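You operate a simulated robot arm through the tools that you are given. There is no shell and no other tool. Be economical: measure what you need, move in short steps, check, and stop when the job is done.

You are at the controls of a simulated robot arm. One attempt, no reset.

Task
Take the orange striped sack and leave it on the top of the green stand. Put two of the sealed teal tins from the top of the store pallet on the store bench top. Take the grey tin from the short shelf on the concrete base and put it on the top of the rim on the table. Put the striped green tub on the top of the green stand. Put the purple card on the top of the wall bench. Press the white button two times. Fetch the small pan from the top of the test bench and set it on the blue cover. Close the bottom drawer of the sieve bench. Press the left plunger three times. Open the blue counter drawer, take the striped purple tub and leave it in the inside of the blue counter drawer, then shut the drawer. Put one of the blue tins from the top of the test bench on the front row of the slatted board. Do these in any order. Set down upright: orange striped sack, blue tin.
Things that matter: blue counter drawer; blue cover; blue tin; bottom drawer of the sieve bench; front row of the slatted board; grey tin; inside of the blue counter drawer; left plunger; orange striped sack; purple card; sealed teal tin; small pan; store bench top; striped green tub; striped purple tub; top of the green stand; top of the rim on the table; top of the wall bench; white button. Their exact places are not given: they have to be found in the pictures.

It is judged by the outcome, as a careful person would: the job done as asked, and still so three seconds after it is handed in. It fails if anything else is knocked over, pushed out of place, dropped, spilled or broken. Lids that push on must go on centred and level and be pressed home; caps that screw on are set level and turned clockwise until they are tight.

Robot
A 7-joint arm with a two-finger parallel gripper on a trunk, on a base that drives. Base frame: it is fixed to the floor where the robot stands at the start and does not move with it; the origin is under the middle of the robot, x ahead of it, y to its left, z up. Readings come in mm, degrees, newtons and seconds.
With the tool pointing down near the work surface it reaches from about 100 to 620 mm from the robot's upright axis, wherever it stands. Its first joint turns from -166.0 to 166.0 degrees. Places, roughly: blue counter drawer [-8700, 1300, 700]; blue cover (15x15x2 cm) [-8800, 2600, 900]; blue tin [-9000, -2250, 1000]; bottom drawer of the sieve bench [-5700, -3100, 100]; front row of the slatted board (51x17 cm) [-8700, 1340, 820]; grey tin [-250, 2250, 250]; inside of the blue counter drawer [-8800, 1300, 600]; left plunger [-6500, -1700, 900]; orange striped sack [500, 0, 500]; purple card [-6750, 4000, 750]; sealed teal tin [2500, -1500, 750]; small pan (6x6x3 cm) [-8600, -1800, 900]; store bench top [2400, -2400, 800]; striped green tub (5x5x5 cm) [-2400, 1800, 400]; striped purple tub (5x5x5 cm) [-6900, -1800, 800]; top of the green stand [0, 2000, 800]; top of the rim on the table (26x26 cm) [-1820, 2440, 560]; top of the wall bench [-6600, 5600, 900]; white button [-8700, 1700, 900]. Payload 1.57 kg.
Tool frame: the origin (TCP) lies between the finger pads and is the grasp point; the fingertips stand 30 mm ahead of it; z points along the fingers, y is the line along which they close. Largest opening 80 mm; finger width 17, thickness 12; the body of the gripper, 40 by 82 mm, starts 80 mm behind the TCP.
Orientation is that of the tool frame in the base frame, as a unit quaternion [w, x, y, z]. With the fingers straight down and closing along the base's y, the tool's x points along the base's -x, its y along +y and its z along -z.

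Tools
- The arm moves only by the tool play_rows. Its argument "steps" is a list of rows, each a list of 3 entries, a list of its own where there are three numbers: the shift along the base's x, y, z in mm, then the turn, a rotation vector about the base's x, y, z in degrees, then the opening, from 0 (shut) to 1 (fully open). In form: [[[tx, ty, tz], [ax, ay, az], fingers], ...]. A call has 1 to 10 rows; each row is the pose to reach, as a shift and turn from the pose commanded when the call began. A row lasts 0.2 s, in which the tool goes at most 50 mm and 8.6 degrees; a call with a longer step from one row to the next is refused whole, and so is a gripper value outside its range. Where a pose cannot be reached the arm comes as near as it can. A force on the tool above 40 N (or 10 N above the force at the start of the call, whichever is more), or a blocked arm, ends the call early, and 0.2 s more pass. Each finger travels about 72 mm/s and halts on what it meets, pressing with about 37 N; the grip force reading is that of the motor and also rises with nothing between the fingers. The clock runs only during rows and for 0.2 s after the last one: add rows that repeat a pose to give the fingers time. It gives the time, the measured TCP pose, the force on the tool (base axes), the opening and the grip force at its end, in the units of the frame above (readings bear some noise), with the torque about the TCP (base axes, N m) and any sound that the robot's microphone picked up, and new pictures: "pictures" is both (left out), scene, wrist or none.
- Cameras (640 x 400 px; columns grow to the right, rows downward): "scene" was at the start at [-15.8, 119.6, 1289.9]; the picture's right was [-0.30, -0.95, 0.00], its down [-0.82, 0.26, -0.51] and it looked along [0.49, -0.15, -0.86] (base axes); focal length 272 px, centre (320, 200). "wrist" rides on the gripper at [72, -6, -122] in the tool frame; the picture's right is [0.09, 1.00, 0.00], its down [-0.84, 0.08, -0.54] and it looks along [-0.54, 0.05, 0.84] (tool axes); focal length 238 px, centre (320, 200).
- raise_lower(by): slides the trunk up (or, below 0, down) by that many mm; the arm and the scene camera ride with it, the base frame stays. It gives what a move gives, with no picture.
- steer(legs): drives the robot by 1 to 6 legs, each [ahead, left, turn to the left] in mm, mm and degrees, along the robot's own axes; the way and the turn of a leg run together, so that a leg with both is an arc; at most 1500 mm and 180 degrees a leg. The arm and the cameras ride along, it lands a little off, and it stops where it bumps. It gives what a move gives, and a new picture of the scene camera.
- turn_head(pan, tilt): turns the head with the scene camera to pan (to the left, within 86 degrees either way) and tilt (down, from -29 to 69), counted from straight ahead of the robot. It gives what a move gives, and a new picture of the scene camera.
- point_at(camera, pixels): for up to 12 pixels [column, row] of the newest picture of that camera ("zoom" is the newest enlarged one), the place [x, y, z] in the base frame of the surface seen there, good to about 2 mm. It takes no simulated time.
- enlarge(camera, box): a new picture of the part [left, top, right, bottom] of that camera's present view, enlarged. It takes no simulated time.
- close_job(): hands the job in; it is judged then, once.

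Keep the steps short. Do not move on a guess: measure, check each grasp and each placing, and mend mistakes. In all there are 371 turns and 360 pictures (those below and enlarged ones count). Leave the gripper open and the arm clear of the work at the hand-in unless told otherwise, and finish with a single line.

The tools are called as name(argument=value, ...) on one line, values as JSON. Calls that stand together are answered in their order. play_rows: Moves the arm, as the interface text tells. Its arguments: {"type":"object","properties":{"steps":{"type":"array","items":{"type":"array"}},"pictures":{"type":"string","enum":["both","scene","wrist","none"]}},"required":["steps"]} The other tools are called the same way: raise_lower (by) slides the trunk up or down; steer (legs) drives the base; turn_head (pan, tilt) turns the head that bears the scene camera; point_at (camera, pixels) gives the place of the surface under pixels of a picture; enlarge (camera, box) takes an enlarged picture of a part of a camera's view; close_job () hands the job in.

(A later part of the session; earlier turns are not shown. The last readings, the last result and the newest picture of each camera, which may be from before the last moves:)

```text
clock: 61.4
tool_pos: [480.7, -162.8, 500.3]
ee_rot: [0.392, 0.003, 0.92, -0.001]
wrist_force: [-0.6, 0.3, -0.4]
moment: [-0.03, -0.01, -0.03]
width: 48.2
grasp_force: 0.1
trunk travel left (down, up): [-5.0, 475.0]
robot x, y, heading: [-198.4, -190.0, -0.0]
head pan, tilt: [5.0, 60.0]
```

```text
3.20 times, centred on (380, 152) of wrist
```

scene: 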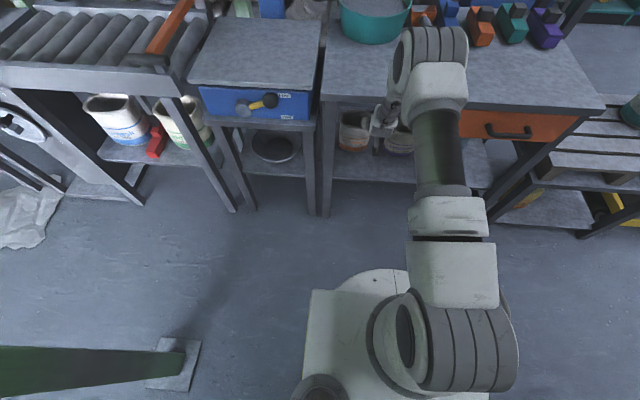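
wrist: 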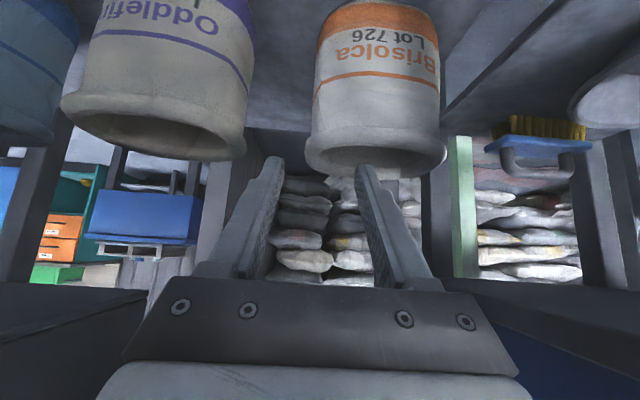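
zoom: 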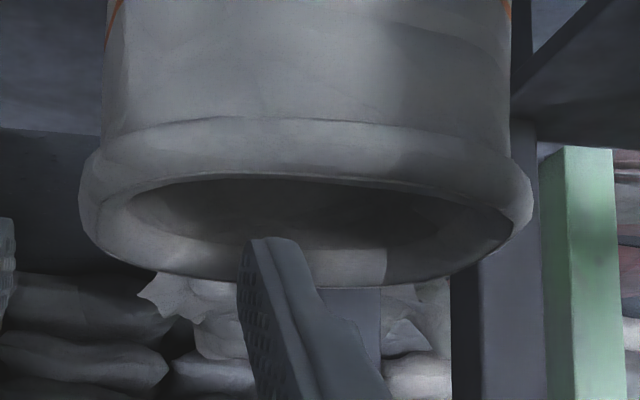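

play_rows(steps=[[[0, -3, 8], [0, -5, 0], 0.6], [[30, -3, 5], [0, -5, 0], 0.6], [[56, -3, 0], [0, -5, 0], 0.6], [[56, -3, -24], [0, -5, 0], 0.6], [[57, -3, -48], [0, -5, 0], 0.6], [[57, -3, -48], [0, -5, 0], 0.6]])

```text
clock: 62.8
tool_pos: [538.8, -165.9, 453.7]
ee_rot: [0.434, 0.003, 0.901, 0.0]
wrist_force: [0.6, -0.2, 1.0]
moment: [0.05, 0.02, -0.01]
width: 48.0
grasp_force: 0.2
trunk travel left (down, up): [-5.0, 475.0]
robot x, y, heading: [-203.7, -190.5, 0.1]
head pan, tilt: [5.0, 60.0]
```

scene: 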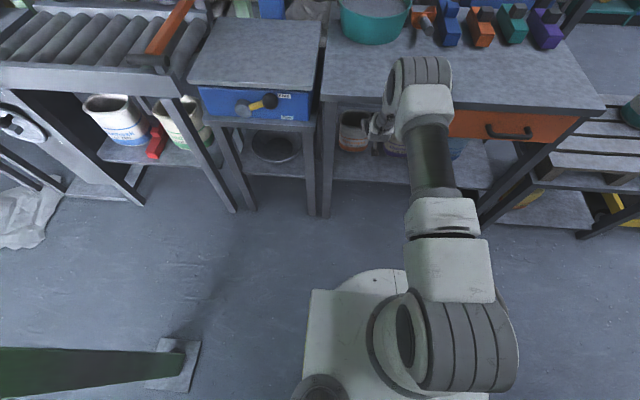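
wrist: 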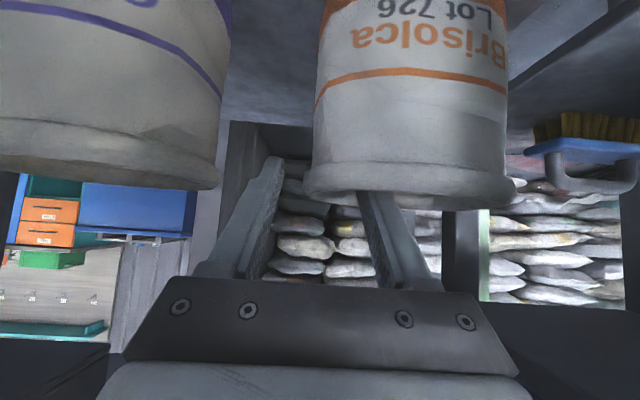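

No contact force, inner finger is inside. I close the grip.

play_rows(steps=[[[0, 0, -3], [0, 0, 0], 0.4], [[0, 0, -3], [0, 0, 0], 0.1], [[0, 0, -3], [0, 0, 0], 0.0], [[0, 0, -3], [0, 0, 0], 0.0]], pictures="wrist")

```text
clock: 63.8
tool_pos: [539.4, -165.4, 451.0]
ee_rot: [0.435, 0.004, 0.901, -0.001]
wrist_force: [3.8, 0.6, 10.5]
moment: [0.35, -0.15, -0.14]
width: 17.2
grasp_force: 31.8
trunk travel left (down, up): [-5.0, 475.0]
robot x, y, heading: [-202.3, -191.0, -0.4]
head pan, tilt: [5.0, 60.0]
```

wrist: 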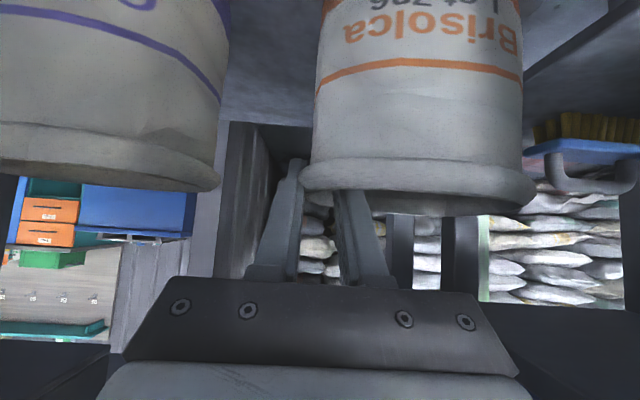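

Gripped at 17 mm. I lift a little and check.

play_rows(steps=[[[0, 0, 6], [0, 0, 0], 0.0], [[0, 0, 14], [0, 0, 0], 0.0], [[0, 0, 24], [0, 0, 0], 0.0], [[0, 0, 24], [0, 0, 0], 0.0]])

```text
clock: 64.8
tool_pos: [528.6, -167.6, 456.7]
ee_rot: [0.421, 0.005, 0.907, -0.003]
wrist_force: [0.2, -0.7, -0.2]
moment: [-0.07, 0.03, 0.01]
width: 15.5
grasp_force: 30.9
trunk travel left (down, up): [-5.0, 475.0]
robot x, y, heading: [-201.7, -190.3, -0.0]
head pan, tilt: [5.0, 60.0]
```

scene: 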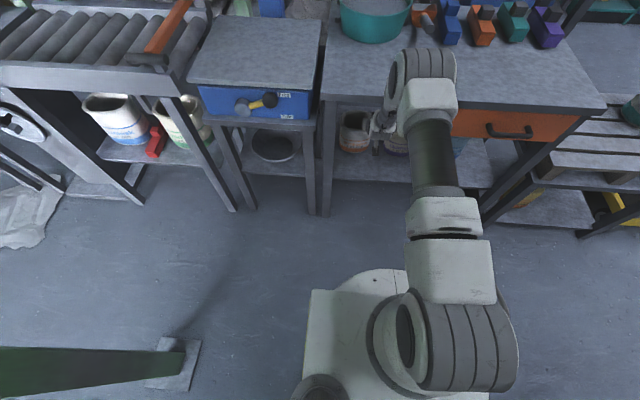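
wrist: 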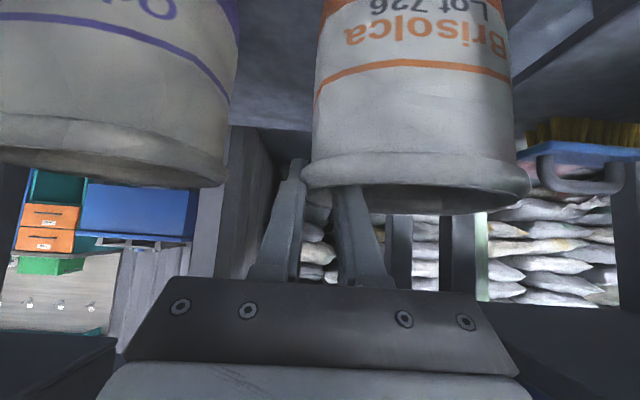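

The measured pose lags the command: the forearm is touching the bench edge. I draw the sack straight back toward me along the shelf, then lift.

play_rows(steps=[[[-25, 0, -18], [0, 0, 0], 0.0], [[-50, 0, -18], [0, 0, 0], 0.0], [[-75, 0, -14], [0, 0, 0], 0.0], [[-95, 0, -8], [0, 0, 0], 0.0], [[-95, 0, 5], [0, 0, 0], 0.0], [[-95, 0, 5], [0, 0, 0], 0.0]])

```text
clock: 66.2
tool_pos: [442.6, -164.8, 478.9]
ee_rot: [0.432, 0.003, 0.902, -0.001]
wrist_force: [0.1, 0.3, -0.1]
moment: [-0.05, 0.01, 0.01]
width: 15.3
grasp_force: 30.8
trunk travel left (down, up): [-5.0, 475.0]
robot x, y, heading: [-202.9, -188.8, -0.2]
head pan, tilt: [5.0, 60.0]
```

scene: 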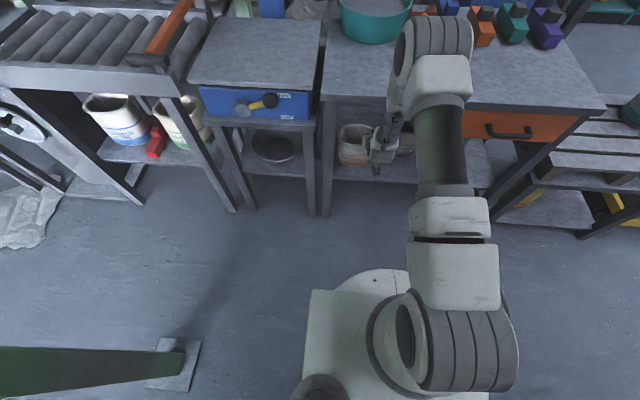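
wrist: 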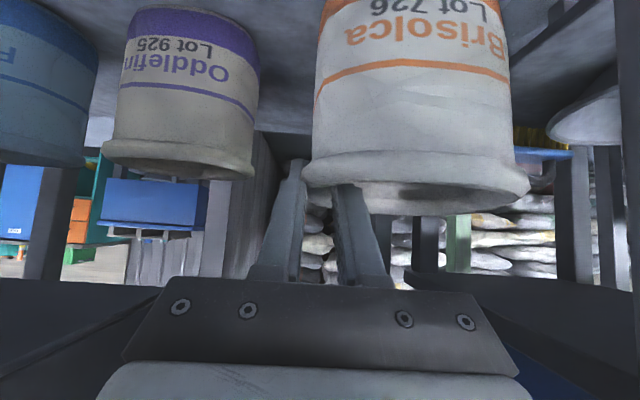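

Sack is held and clear. I withdraw it from under the bench.

play_rows(steps=[[[-45, 0, 10], [0, 0, 0], 0.0], [[-90, 0, 15], [0, 0, 0], 0.0], [[-135, 0, 20], [0, 0, 0], 0.0], [[-180, 0, 20], [0, 0, 0], 0.0], [[-215, 0, 20], [0, 0, 0], 0.0], [[-215, 0, 20], [0, 0, 0], 0.0]])

```text
clock: 67.6
tool_pos: [225.5, -165.7, 502.7]
ee_rot: [0.432, 0.003, 0.902, 0.0]
wrist_force: [-1.0, -0.4, -0.3]
moment: [-0.03, 0.02, 0.03]
width: 15.3
grasp_force: 30.9
trunk travel left (down, up): [-5.0, 475.0]
robot x, y, heading: [-202.5, -190.2, -0.0]
head pan, tilt: [5.0, 60.0]
```

scene: 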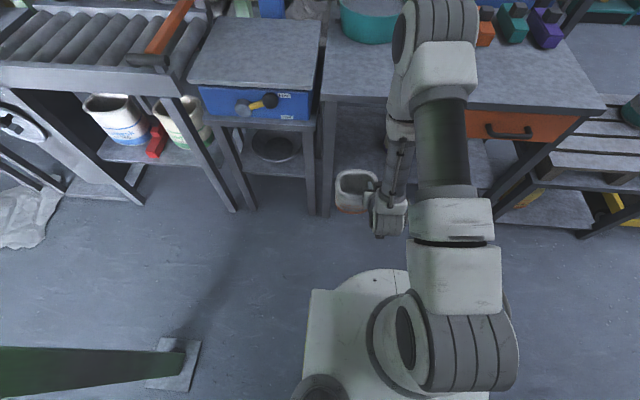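
wrist: 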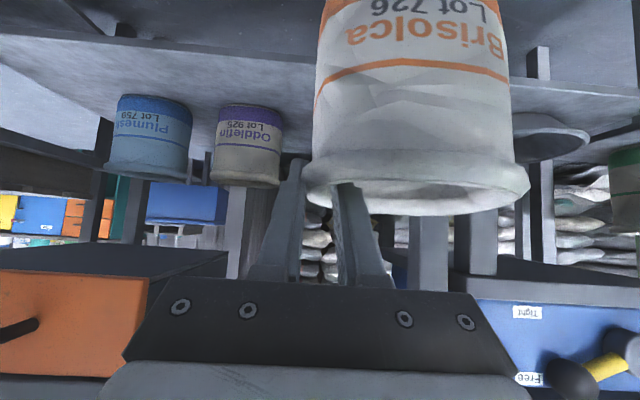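

The sack is out, upright. I raise the trunk, turn left and look at the green stand.

raise_lower(by=430)

turn_head(pan=75, tilt=35)

```text
refused: 430 is not a number from -400 to 400
```

```text
clock: 69.0
tool_pos: [226.4, -165.7, 502.3]
ee_rot: [0.432, 0.003, 0.902, -0.001]
wrist_force: [0.0, 0.2, -0.5]
moment: [-0.05, -0.01, 0.03]
width: 15.3
grasp_force: 31.5
trunk travel left (down, up): [-5.0, 475.0]
robot x, y, heading: [-202.1, -190.0, -0.2]
head pan, tilt: [75.0, 35.0]
```

scene: 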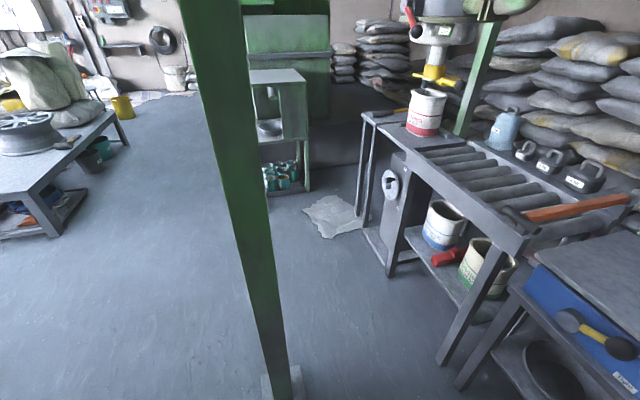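

point_at(camera="scene", pixels=[[277, 75], [300, 80], [280, 140], [265, 190], [303, 190], [335, 215], [445, 365], [390, 272], [285, 385], [360, 210], [270, 175], [302, 75]])

enlarge(camera="scene", box=[220, 50, 360, 210])

raise_lower(by=400)

```text
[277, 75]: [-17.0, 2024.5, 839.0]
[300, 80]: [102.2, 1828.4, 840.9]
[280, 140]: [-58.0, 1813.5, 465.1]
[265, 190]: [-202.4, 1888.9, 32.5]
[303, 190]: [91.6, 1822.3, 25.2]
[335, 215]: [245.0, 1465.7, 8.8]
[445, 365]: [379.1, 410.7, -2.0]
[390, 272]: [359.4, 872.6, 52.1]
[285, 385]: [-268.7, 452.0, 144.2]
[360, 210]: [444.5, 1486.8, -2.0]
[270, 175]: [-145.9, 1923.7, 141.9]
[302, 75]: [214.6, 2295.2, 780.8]
```

```text
2.50 times, centred on (290, 130) of scene
```

zoom: 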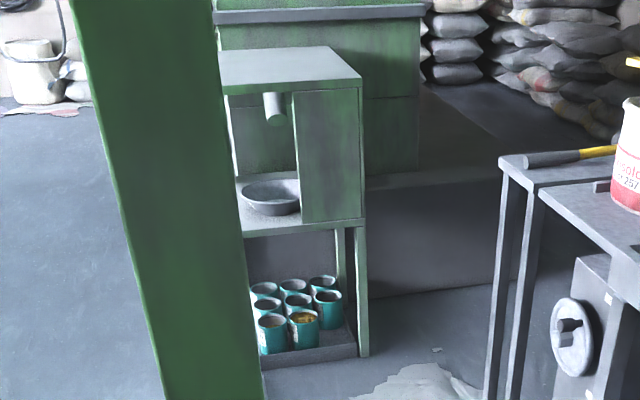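

```text
clock: 72.8
tool_pos: [225.7, -164.0, 902.6]
ee_rot: [0.432, 0.003, 0.902, -0.001]
wrist_force: [-0.9, -0.4, -0.5]
moment: [-0.05, -0.03, 0.0]
width: 15.0
grasp_force: 30.9
trunk travel left (down, up): [-405.0, 75.0]
robot x, y, heading: [-199.6, -190.2, 0.3]
head pan, tilt: [75.0, 35.0]
```

The stand top is at z≈840. I raise the last bit of trunk and drive around the green post: left, back, turn left, forward.

raise_lower(by=70)

turn_head(pan=0, tilt=40)

steer(legs=[[0, 240, 0], [-450, 0, 0], [0, 0, 90]])

```text
clock: 73.9
tool_pos: [226.3, -164.9, 971.4]
ee_rot: [0.432, 0.004, 0.902, -0.001]
wrist_force: [-0.5, -0.4, -0.2]
moment: [-0.05, 0.0, -0.03]
width: 15.0
grasp_force: 31.4
trunk travel left (down, up): [-475.0, 5.0]
robot x, y, heading: [-202.4, -189.6, -0.5]
head pan, tilt: [75.0, 35.0]
```

```text
clock: 75.4
tool_pos: [226.2, -166.3, 972.5]
ee_rot: [0.432, 0.004, 0.902, -0.001]
wrist_force: [0.3, 0.6, -0.5]
moment: [-0.05, 0.0, -0.01]
width: 15.0
grasp_force: 30.6
trunk travel left (down, up): [-475.0, 5.0]
robot x, y, heading: [-202.8, -191.4, -0.2]
head pan, tilt: [0.0, 40.0]
```

scene: 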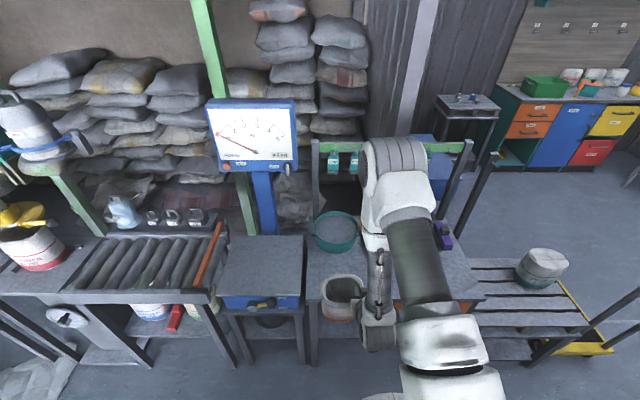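

```text
clock: 86.1
tool_pos: [-694.7, 475.7, 972.5]
ee_rot: [0.306, -0.636, 0.639, 0.305]
wrist_force: [0.1, -0.6, -0.2]
moment: [-0.01, -0.03, 0.02]
width: 14.8
grasp_force: 31.5
trunk travel left (down, up): [-475.0, 5.0]
robot x, y, heading: [-670.9, 49.4, 90.0]
head pan, tilt: [0.0, 40.0]
```

scene: 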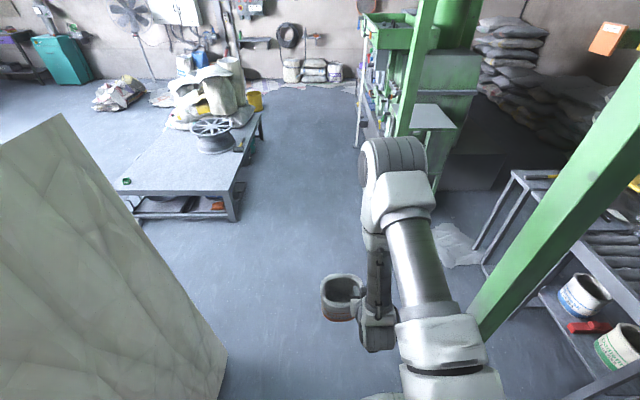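

I see the table with the wheel rim (215,135) and a green tub (127,181). I drive forward 850 mm toward the stand.

steer(legs=[[850, 0, 0]])

point_at(camera="scene", pixels=[[127, 181], [215, 130], [340, 310]])

turn_head(pan=-30, tilt=40)

```text
clock: 92.2
tool_pos: [-680.9, 1356.9, 971.4]
ee_rot: [0.308, -0.631, 0.644, 0.303]
wrist_force: [-0.2, 0.4, -0.4]
moment: [0.01, -0.02, 0.03]
width: 14.6
grasp_force: 30.7
trunk travel left (down, up): [-475.0, 5.0]
robot x, y, heading: [-664.5, 935.3, 88.9]
head pan, tilt: [0.0, 40.0]
```

scene: 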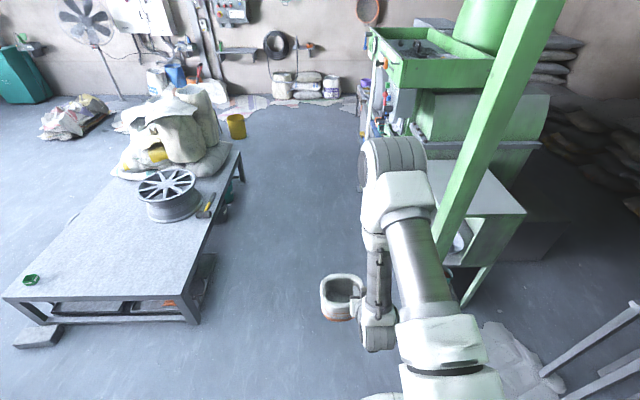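

```text
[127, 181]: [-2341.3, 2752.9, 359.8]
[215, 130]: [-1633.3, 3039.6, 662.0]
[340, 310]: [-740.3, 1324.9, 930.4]
```

```text
clock: 93.2
tool_pos: [-680.5, 1358.5, 971.7]
ee_rot: [0.308, -0.631, 0.645, 0.303]
wrist_force: [-0.3, 0.8, -0.6]
moment: [-0.01, -0.03, 0.01]
width: 14.9
grasp_force: 30.9
trunk travel left (down, up): [-475.0, 5.0]
robot x, y, heading: [-666.8, 938.1, 89.0]
head pan, tilt: [-30.0, 40.0]
```

scene: 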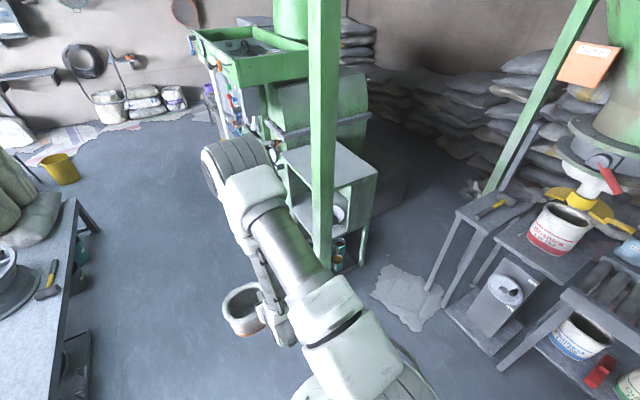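

point_at(camera="scene", pixels=[[350, 170], [290, 155], [340, 148], [374, 177], [338, 185], [323, 200], [325, 255], [332, 265], [405, 295], [378, 290], [310, 165], [360, 175]])

enlarge(camera="scene", box=[200, 80, 440, 300])

```text
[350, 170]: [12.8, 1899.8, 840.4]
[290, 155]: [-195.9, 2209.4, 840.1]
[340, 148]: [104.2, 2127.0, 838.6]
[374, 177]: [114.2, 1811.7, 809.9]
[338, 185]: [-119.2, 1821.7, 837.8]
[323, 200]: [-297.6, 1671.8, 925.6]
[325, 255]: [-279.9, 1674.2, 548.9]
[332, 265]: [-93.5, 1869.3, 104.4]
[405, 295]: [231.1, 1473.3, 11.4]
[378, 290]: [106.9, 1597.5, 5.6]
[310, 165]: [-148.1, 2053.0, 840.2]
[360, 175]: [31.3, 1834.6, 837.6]
```

```text
1.82 times, centred on (320, 190) of scene
```

zoom: 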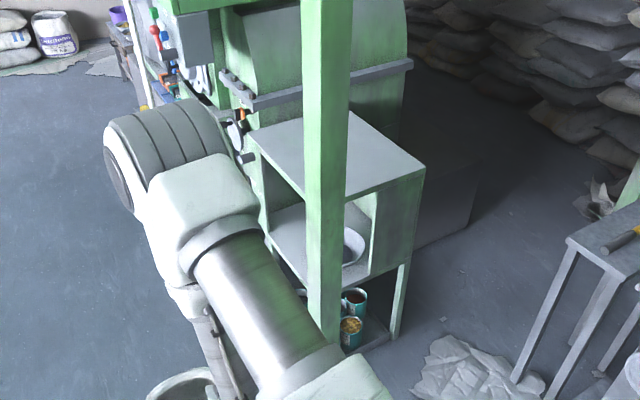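

Stand top spans x -200..115, y 1825..2210. I'll approach from the west: drive to about (-740,1980), and turn to face +x.

turn_head(pan=0, tilt=40)

steer(legs=[[1020, 90, 0], [0, 0, -89]])

```text
clock: 94.1
tool_pos: [-681.6, 1357.6, 973.6]
ee_rot: [0.308, -0.631, 0.645, 0.302]
wrist_force: [0.6, 0.8, -0.3]
moment: [-0.04, -0.06, 0.02]
width: 14.6
grasp_force: 30.8
trunk travel left (down, up): [-475.0, 5.0]
robot x, y, heading: [-662.2, 934.2, 89.1]
head pan, tilt: [0.0, 40.0]
```

scene: 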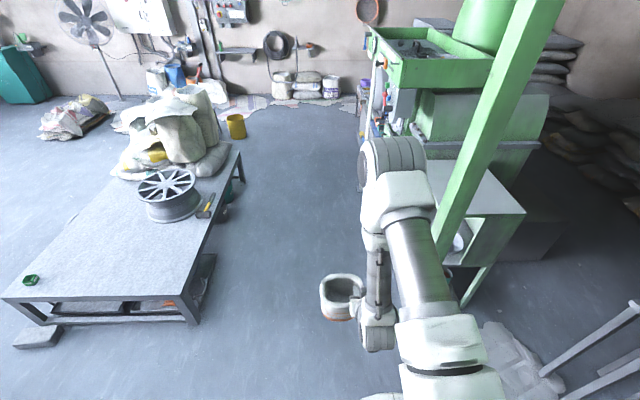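

```text
clock: 106.2
tool_pos: [-332.0, 1971.4, 972.9]
ee_rot: [0.432, -0.009, 0.902, 0.005]
wrist_force: [0.1, -0.4, 0.0]
moment: [-0.04, 0.02, -0.05]
width: 14.5
grasp_force: 31.1
trunk travel left (down, up): [-475.0, 5.0]
robot x, y, heading: [-759.7, 1935.8, 1.7]
head pan, tilt: [0.0, 40.0]
```

scene: 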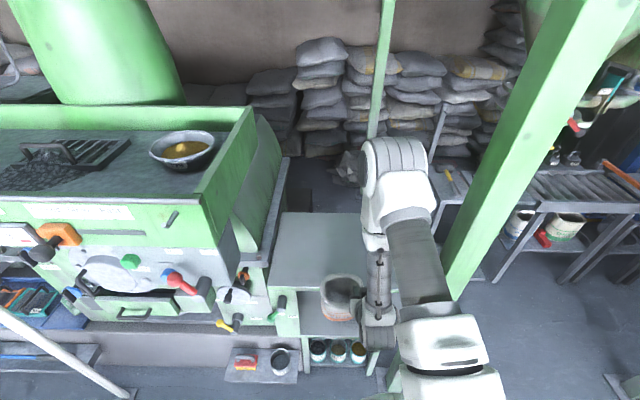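

I see the short shelf with a grey tin at (281,360). I lift the arm 60 mm and query the ground obstacles.

play_rows(steps=[[[0, 0, 30], [0, 0, 0], 0.0], [[0, 0, 60], [0, 0, 0], 0.0]], pictures="none")

point_at(camera="scene", pixels=[[281, 350], [235, 350], [298, 375], [245, 362], [280, 380], [320, 345], [358, 345], [278, 300], [270, 270], [318, 225], [240, 320], [290, 250]])

enlarge(camera="scene", box=[200, 200, 440, 400])

```text
clock: 106.8
tool_pos: [-329.7, 1969.9, 1030.0]
ee_rot: [0.432, -0.009, 0.902, 0.005]
wrist_force: [0.1, -1.0, 0.5]
moment: [-0.01, -0.01, 0.0]
width: 14.6
grasp_force: 30.7
trunk travel left (down, up): [-475.0, 5.0]
robot x, y, heading: [-760.8, 1932.3, 1.8]
head pan, tilt: [0.0, 40.0]
```

```text
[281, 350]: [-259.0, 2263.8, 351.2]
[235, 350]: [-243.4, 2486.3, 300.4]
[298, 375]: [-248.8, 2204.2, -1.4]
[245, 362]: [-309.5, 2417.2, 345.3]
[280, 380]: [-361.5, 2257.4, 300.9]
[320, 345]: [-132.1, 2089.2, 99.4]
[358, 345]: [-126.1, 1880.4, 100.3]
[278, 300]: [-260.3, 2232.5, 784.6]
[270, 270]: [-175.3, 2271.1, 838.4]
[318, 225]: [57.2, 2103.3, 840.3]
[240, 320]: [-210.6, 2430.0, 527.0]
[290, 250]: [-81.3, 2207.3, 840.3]
```

```text
2.00 times, centred on (320, 300) of scene
```

zoom: 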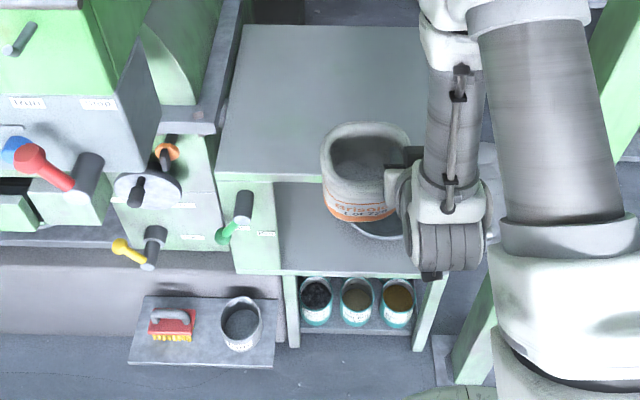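

steer(legs=[[165, 0, -1.7]])

play_rows(steps=[[[40, 0, 0], [0, 0, 0], 0.0], [[75, 0, 0], [0, 0, 0], 0.0], [[75, 0, -20], [0, 0, 0], 0.0], [[75, 0, -30], [0, 0, 0], 0.0]])

```text
clock: 108.5
tool_pos: [-160.2, 1958.8, 1029.3]
ee_rot: [0.432, 0.005, 0.902, -0.002]
wrist_force: [-0.5, -0.1, 0.7]
moment: [-0.06, -0.02, -0.01]
width: 14.4
grasp_force: 30.5
trunk travel left (down, up): [-475.0, 5.0]
robot x, y, heading: [-589.4, 1939.8, -0.5]
head pan, tilt: [0.0, 40.0]
```

scene: 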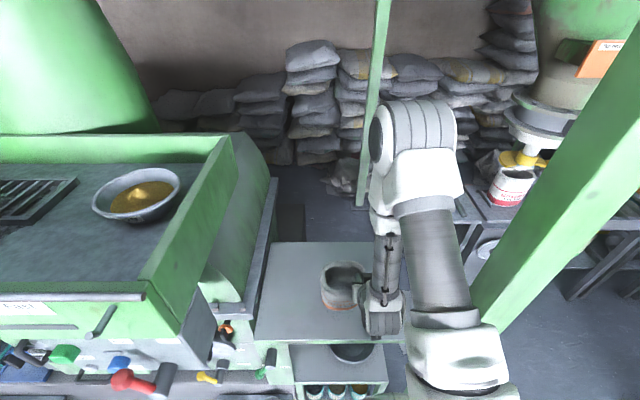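

```text
clock: 109.5
tool_pos: [-85.4, 1959.1, 999.5]
ee_rot: [0.432, 0.005, 0.902, -0.002]
wrist_force: [0.2, 0.1, 0.1]
moment: [-0.05, -0.01, -0.01]
width: 14.3
grasp_force: 30.8
trunk travel left (down, up): [-475.0, 5.0]
robot x, y, heading: [-590.2, 1936.7, -0.1]
head pan, tilt: [0.0, 40.0]
```

scene: 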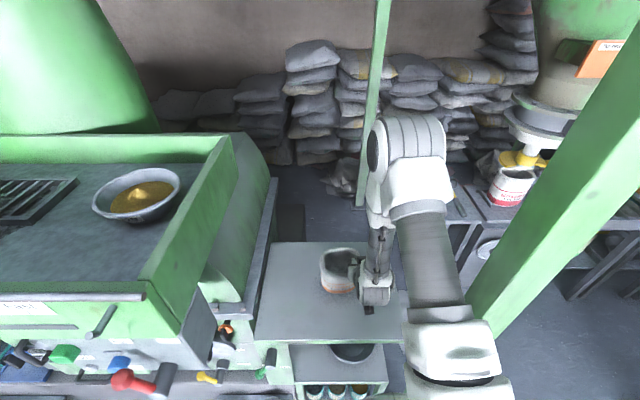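
wrist: 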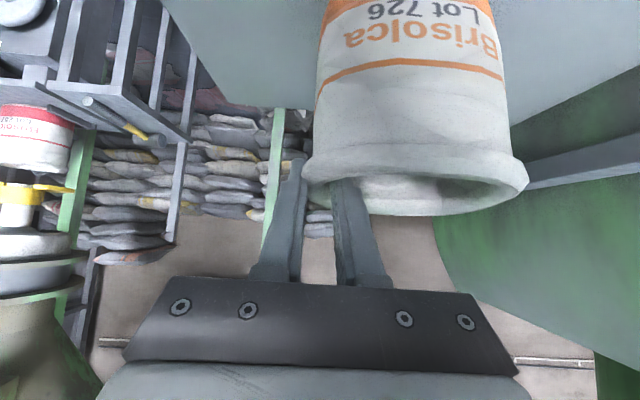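

I lower in small steps until it touches the top.

play_rows(steps=[[[0, 0, -8], [0, 0, 0], 0.0], [[0, 0, -14], [0, 0, 0], 0.0], [[0, 0, -18], [0, 0, 0], 0.0], [[0, 0, -21], [0, 0, 0], 0.0], [[0, 0, -21], [0, 0, 0], 0.0]])

enlarge(camera="scene", box=[240, 220, 420, 340])

```text
clock: 110.7
tool_pos: [-84.3, 1957.6, 981.6]
ee_rot: [0.436, 0.006, 0.9, -0.002]
wrist_force: [0.7, -7.9, 28.9]
moment: [0.24, 0.19, 0.02]
width: 14.7
grasp_force: 30.6
trunk travel left (down, up): [-475.0, 5.0]
robot x, y, heading: [-589.7, 1938.6, -0.3]
head pan, tilt: [0.0, 40.0]
```

scene: 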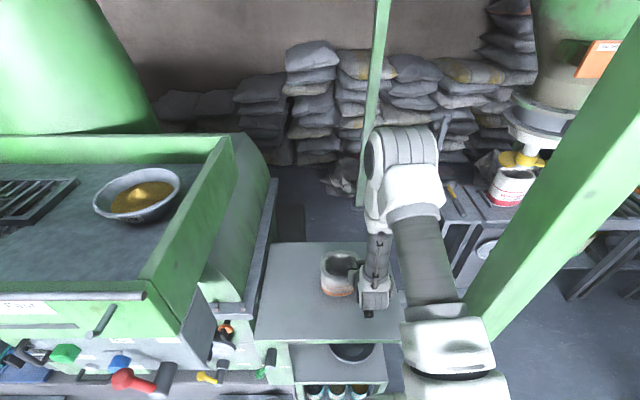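
wrist: 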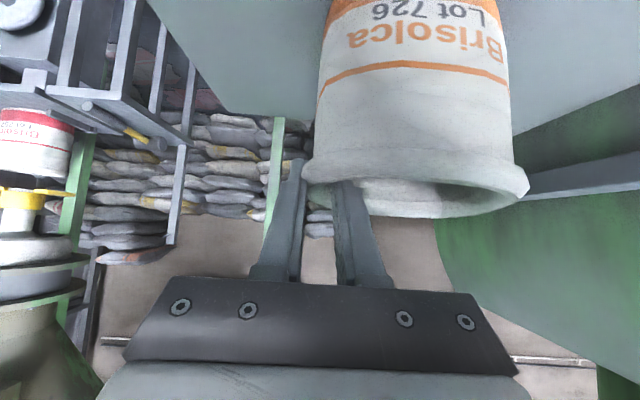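

```text
3.33 times, centred on (330, 280) of scene
```

zoom: 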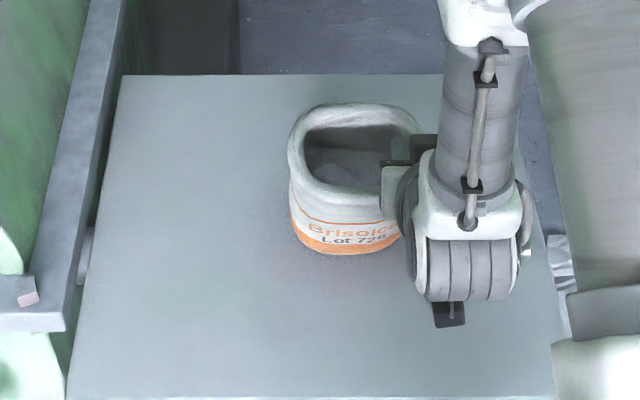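

Contact at 29 N. I open and check.

play_rows(steps=[[[0, 0, 3], [0, 0, 0], 0.0], [[0, 0, 3], [0, 0, 0], 0.2], [[0, 0, 3], [0, 0, 0], 0.4], [[0, 0, 3], [0, 0, 0], 0.55]])

```text
clock: 111.7
tool_pos: [-83.9, 1960.5, 981.1]
ee_rot: [0.432, 0.005, 0.902, -0.002]
wrist_force: [-0.9, -1.1, -0.2]
moment: [0.0, -0.01, -0.02]
width: 43.5
grasp_force: 0.1
trunk travel left (down, up): [-475.0, 5.0]
robot x, y, heading: [-588.7, 1938.0, -0.4]
head pan, tilt: [0.0, 40.0]
```

scene: 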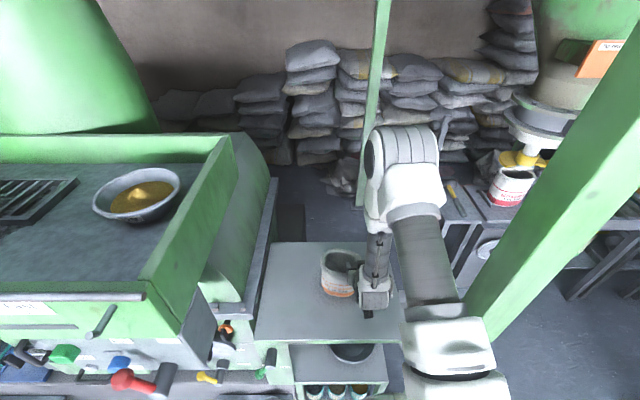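
wrist: 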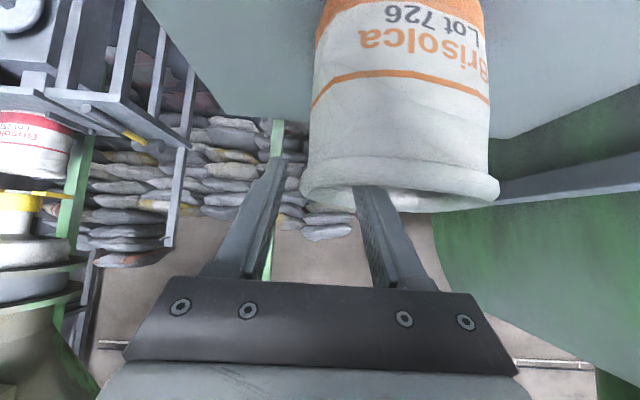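

Released and upright. I rise straight up, then back.

play_rows(steps=[[[0, 0, 15], [0, 0, 0], 0.55], [[0, 0, 40], [0, 0, 0], 0.55], [[-20, 0, 65], [0, 0, 0], 0.55], [[-60, 0, 65], [0, 0, 0], 0.8], [[-100, 0, 65], [0, 0, 0], 1.0], [[-145, 0, 60], [0, 0, 0], 1.0]])

enlarge(camera="scene", box=[240, 220, 420, 340])

```text
clock: 113.1
tool_pos: [-176.9, 1971.7, 1003.6]
ee_rot: [0.432, 0.006, 0.902, -0.002]
wrist_force: [0.4, -0.3, -0.4]
moment: [0.02, 0.0, 0.02]
width: 80.1
grasp_force: 0.1
out of reach, approached as far as the arm can: row 5, 6
trunk travel left (down, up): [-475.0, 5.0]
robot x, y, heading: [-589.6, 1941.0, -0.3]
head pan, tilt: [0.0, 40.0]
```

scene: 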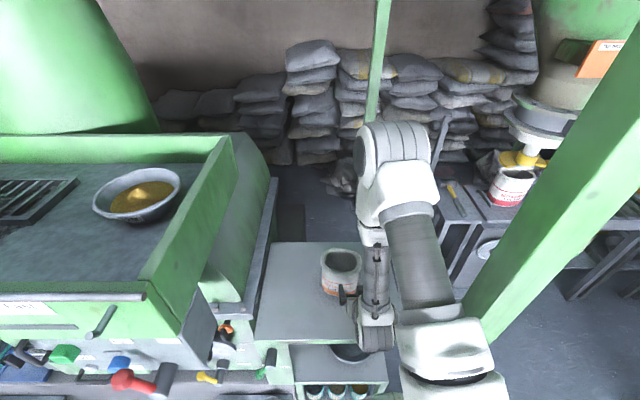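
wrist: 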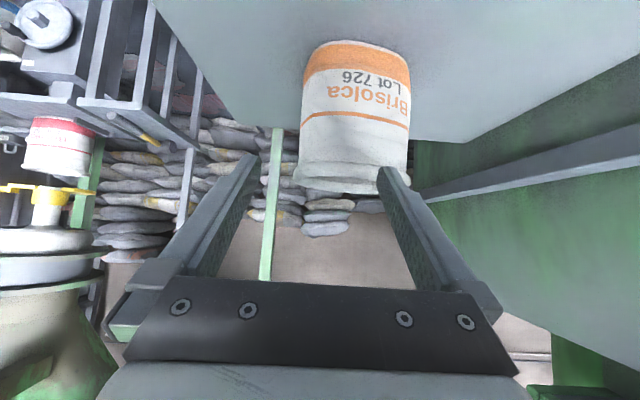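

```text
3.33 times, centred on (330, 280) of scene
```

zoom: 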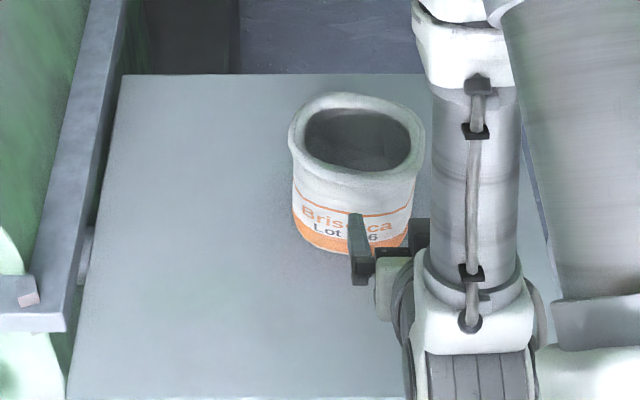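

The sack stands on the stand. Next is the grey tin on the short shelf. I back up, move left and set the tool pointing down.

steer(legs=[[-250, 0, 0], [0, 310, 0.3]])

play_rows(steps=[[[8, 0, 0], [0, 8, 0], 1], [[8, 0, 0], [0, 16, 0], 1], [[8, 0, 0], [0, 24, 0], 1], [[8, 0, 0], [0, 32, 0], 1]], pictures="none")

raise_lower(by=-400)

play_rows(steps=[[[0, 0, 0], [0, 0, 0], 1]])

```text
clock: 117.8
tool_pos: [-424.2, 2286.0, 1003.6]
ee_rot: [0.432, 0.001, 0.902, 0.0]
wrist_force: [-0.4, 0.5, -0.3]
moment: [0.0, 0.0, -0.02]
width: 79.9
grasp_force: 0.0
trunk travel left (down, up): [-475.0, 5.0]
robot x, y, heading: [-841.0, 2248.0, 0.2]
head pan, tilt: [0.0, 40.0]
```

scene: 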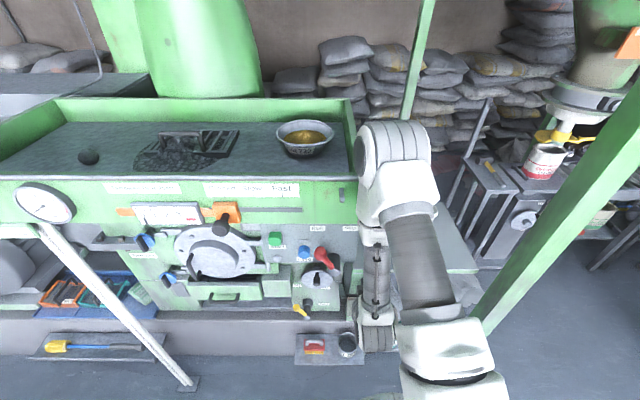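

```text
clock: 118.8
tool_pos: [-416.2, 2287.5, 1005.5]
ee_rot: [0.166, 0.001, 0.986, 0.001]
wrist_force: [0.3, 0.2, 0.1]
moment: [0.03, 0.0, -0.01]
width: 80.1
grasp_force: 0.0
trunk travel left (down, up): [-475.0, 5.0]
robot x, y, heading: [-840.5, 2246.8, 0.0]
head pan, tilt: [0.0, 40.0]
```

```text
clock: 122.7
tool_pos: [-415.6, 2285.8, 604.5]
ee_rot: [0.167, 0.001, 0.986, 0.001]
wrist_force: [-0.2, 0.0, 0.1]
moment: [0.0, 0.03, 0.0]
width: 79.7
grasp_force: 0.1
trunk travel left (down, up): [-75.0, 405.0]
robot x, y, heading: [-837.2, 2248.2, 0.2]
head pan, tilt: [0.0, 40.0]
```

```text
clock: 123.0
tool_pos: [-416.7, 2286.2, 605.2]
ee_rot: [0.167, 0.0, 0.986, 0.001]
wrist_force: [0.2, 0.2, -0.1]
moment: [0.03, 0.03, 0.02]
width: 80.1
grasp_force: 0.1
trunk travel left (down, up): [-75.0, 405.0]
robot x, y, heading: [-841.4, 2248.4, 0.4]
head pan, tilt: [0.0, 40.0]
```

scene: 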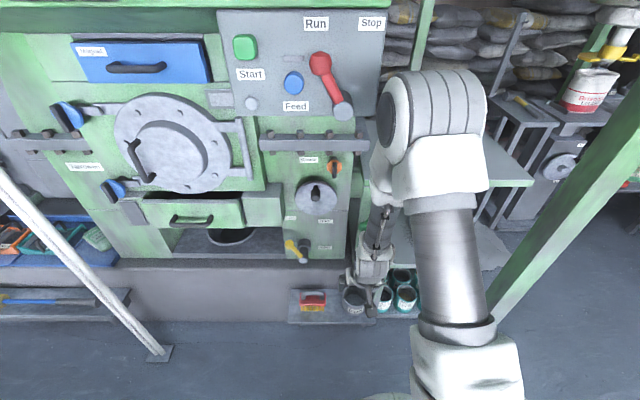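
wrist: 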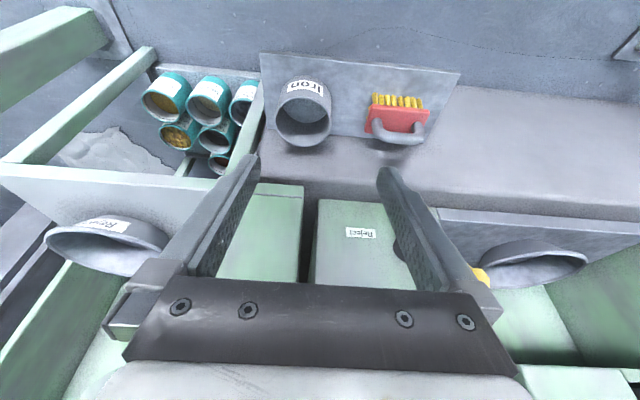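

The grey tin ("Iron") is at wrist (303,112). I measure its rim.

point_at(camera="wrist", pixels=[[277, 122], [303, 146], [330, 122], [303, 100], [304, 80], [277, 100], [330, 98], [303, 125], [275, 60], [350, 130], [382, 150], [292, 130]])

enlarge(camera="wrist", box=[240, 50, 440, 170])

```text
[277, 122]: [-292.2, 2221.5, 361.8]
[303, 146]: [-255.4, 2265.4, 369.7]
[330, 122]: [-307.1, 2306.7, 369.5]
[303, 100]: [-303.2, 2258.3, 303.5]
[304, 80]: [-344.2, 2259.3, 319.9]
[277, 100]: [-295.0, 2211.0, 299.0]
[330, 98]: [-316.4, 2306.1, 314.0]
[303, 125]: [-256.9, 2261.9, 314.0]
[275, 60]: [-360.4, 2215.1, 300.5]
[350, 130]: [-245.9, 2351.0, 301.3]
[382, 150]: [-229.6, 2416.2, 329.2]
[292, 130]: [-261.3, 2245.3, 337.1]
```

```text
3.20 times, centred on (340, 110) of wrist
```

zoom: 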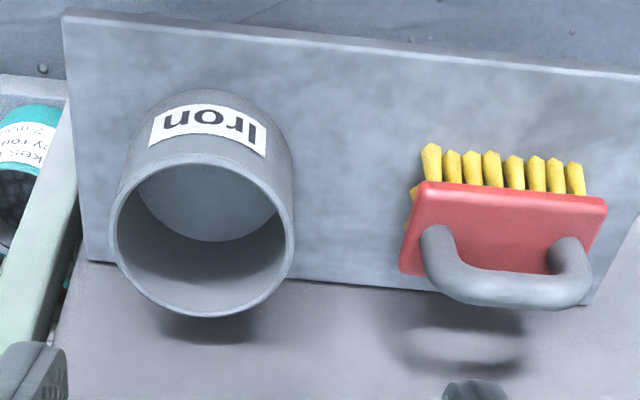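

point_at(camera="scene", pixels=[[291, 245], [303, 255], [318, 205], [305, 310], [353, 290], [290, 320], [240, 320]])

```text
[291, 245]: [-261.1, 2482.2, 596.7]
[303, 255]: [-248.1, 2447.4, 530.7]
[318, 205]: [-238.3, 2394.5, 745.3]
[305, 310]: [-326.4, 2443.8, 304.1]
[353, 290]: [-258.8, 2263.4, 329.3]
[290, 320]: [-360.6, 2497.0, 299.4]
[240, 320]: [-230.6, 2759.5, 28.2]
```

I move above the left wall of the tin (y≈2305) and descend.

play_rows(steps=[[[40, 10, -30], [0, 0, 0], 0.6], [[80, 19, -60], [0, 0, 0], 0.6], [[109, 19, -100], [0, 0, 0], 0.6], [[109, 19, -140], [0, 0, 0], 0.6], [[109, 19, -180], [0, 0, 0], 0.6]])

```text
refused: row 1 steps farther than a row can; nothing moved
```

play_rows(steps=[[[36, 8, -30], [0, 0, 0], 0.6], [[72, 16, -60], [0, 0, 0], 0.6], [[109, 19, -90], [0, 0, 0], 0.6], [[109, 19, -135], [0, 0, 0], 0.6], [[109, 19, -180], [0, 0, 0], 0.6]])

```text
clock: 124.2
tool_pos: [-307.4, 2305.1, 426.1]
ee_rot: [0.166, 0.001, 0.986, 0.0]
wrist_force: [-0.6, 0.4, 0.9]
moment: [0.04, 0.03, 0.04]
width: 48.2
grasp_force: 0.1
trunk travel left (down, up): [-75.0, 405.0]
robot x, y, heading: [-841.8, 2248.3, 0.5]
head pan, tilt: [0.0, 40.0]
```

scene: 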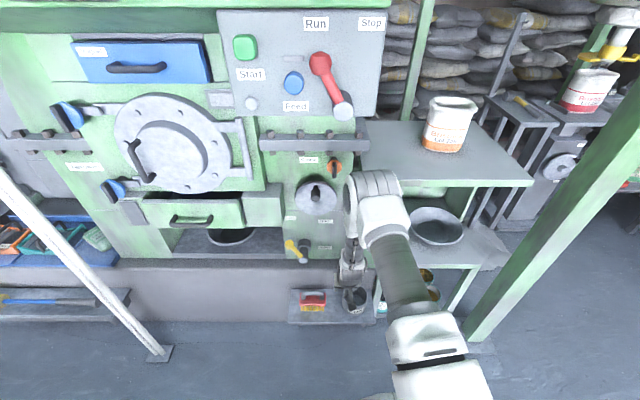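
wrist: 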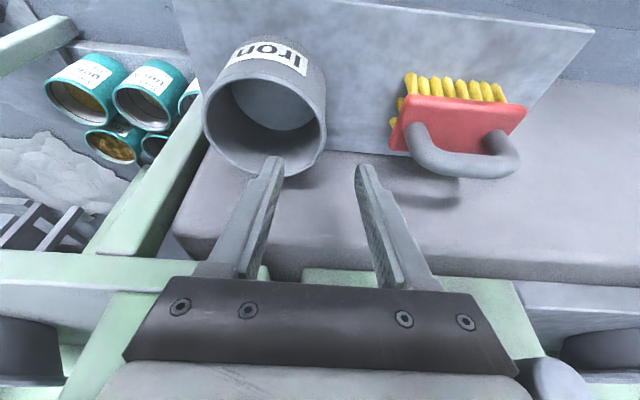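

play_rows(steps=[[[0, 0, -28], [0, 0, 0], 0.6], [[0, 0, -56], [0, 0, 0], 0.6], [[0, 0, -56], [0, 0, 0], 0.3], [[0, 0, -56], [0, 0, 0], 0.0], [[0, 0, -56], [0, 0, 0], 0.0], [[0, 0, -56], [0, 0, 0], 0.0]])

```text
clock: 125.7
tool_pos: [-304.1, 2306.8, 369.9]
ee_rot: [0.166, 0.001, 0.986, 0.001]
wrist_force: [-0.1, -1.0, -0.2]
moment: [-0.02, -0.07, 0.02]
width: 7.0
grasp_force: 27.0
trunk travel left (down, up): [-75.0, 405.0]
robot x, y, heading: [-839.1, 2248.9, 0.3]
head pan, tilt: [0.0, 40.0]
```

scene: 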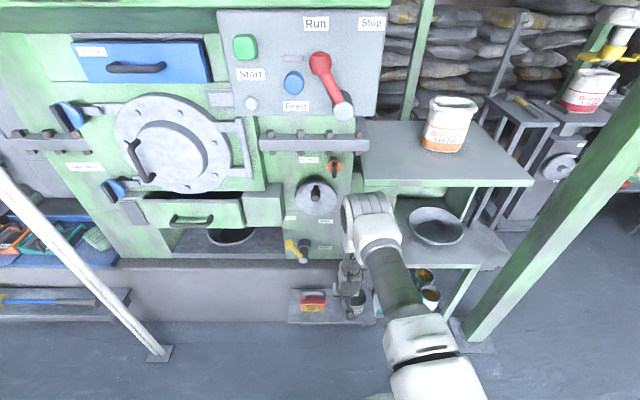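
wrist: 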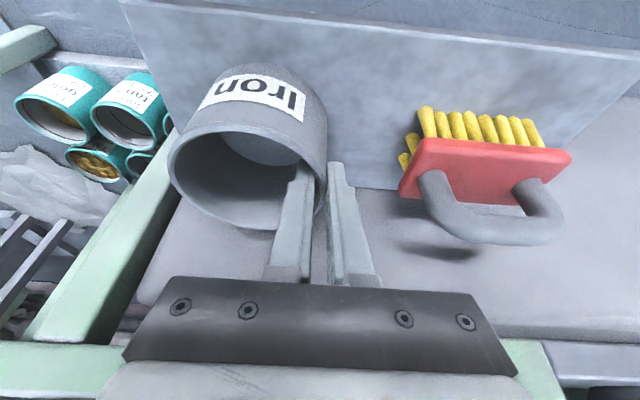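

The wall is held (7 mm). I lift it and draw back.

play_rows(steps=[[[0, 0, 10], [0, 0, 0], 0.0], [[0, 0, 45], [0, 0, 0], 0.0], [[-5, 0, 90], [0, 0, 0], 0.0], [[-40, 0, 115], [0, 0, 0], 0.0], [[-80, 0, 140], [0, 0, 0], 0.0], [[-115, 0, 160], [0, 0, 0], 0.0]])

raise_lower(by=300)

```text
clock: 127.0
tool_pos: [-423.1, 2305.4, 529.4]
ee_rot: [0.167, 0.001, 0.986, 0.0]
wrist_force: [0.3, 0.4, -1.7]
moment: [0.06, -0.01, 0.0]
width: 6.9
grasp_force: 25.9
trunk travel left (down, up): [-75.0, 405.0]
robot x, y, heading: [-836.9, 2247.8, 0.3]
head pan, tilt: [0.0, 40.0]
```

scene: 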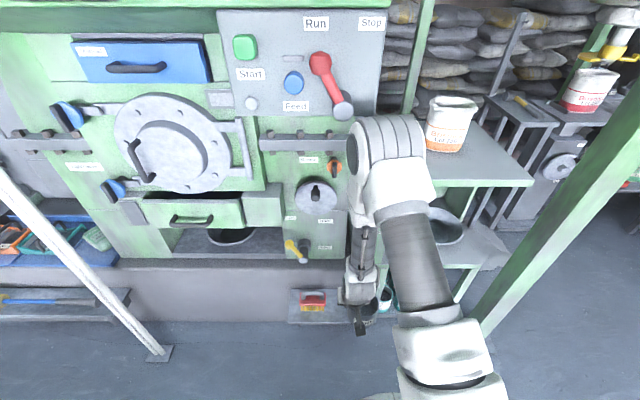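
wrist: 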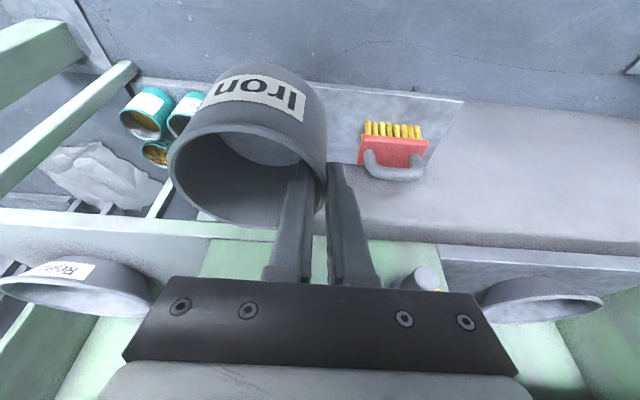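

```text
clock: 130.1
tool_pos: [-422.5, 2304.1, 830.2]
ee_rot: [0.167, 0.0, 0.986, 0.001]
wrist_force: [-0.3, 0.4, -1.2]
moment: [0.05, 0.04, 0.02]
width: 6.9
grasp_force: 26.2
trunk travel left (down, up): [-375.0, 105.0]
robot x, y, heading: [-836.3, 2247.0, 0.2]
head pan, tilt: [0.0, 40.0]
```

Tin held. I turn right 180° to face the table.

steer(legs=[[0, 0, -100], [0, 0, -80]])

turn_head(pan=35, tilt=40)

```text
clock: 140.6
tool_pos: [-1249.2, 2174.5, 829.7]
ee_rot: [0.004, 0.986, 0.018, -0.166]
wrist_force: [0.2, 0.6, -0.9]
moment: [-0.03, -0.04, 0.0]
width: 6.8
grasp_force: 26.6
trunk travel left (down, up): [-375.0, 105.0]
robot x, y, heading: [-837.2, 2251.1, -177.5]
head pan, tilt: [0.0, 40.0]
```

scene: 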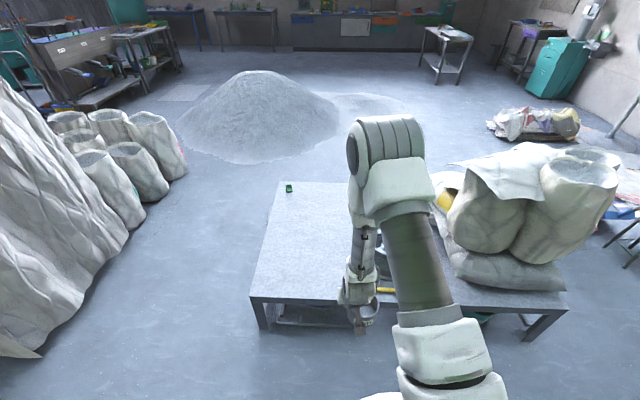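

```text
clock: 141.6
tool_pos: [-1250.3, 2176.4, 829.7]
ee_rot: [0.004, 0.986, 0.019, -0.166]
wrist_force: [-0.7, 0.1, -1.2]
moment: [-0.04, -0.02, 0.0]
width: 6.7
grasp_force: 25.8
trunk travel left (down, up): [-375.0, 105.0]
robot x, y, heading: [-838.9, 2250.4, -177.7]
head pan, tilt: [35.0, 40.0]
```

scene: 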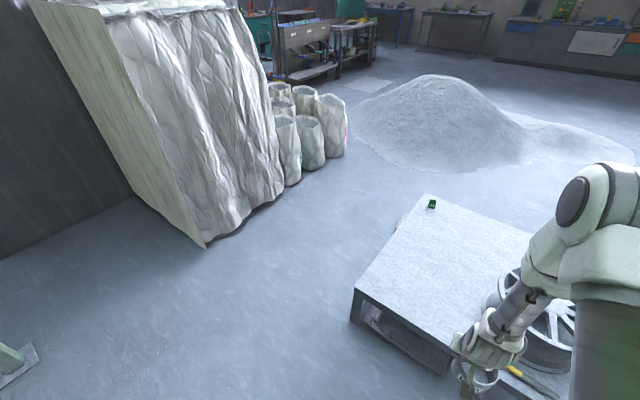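

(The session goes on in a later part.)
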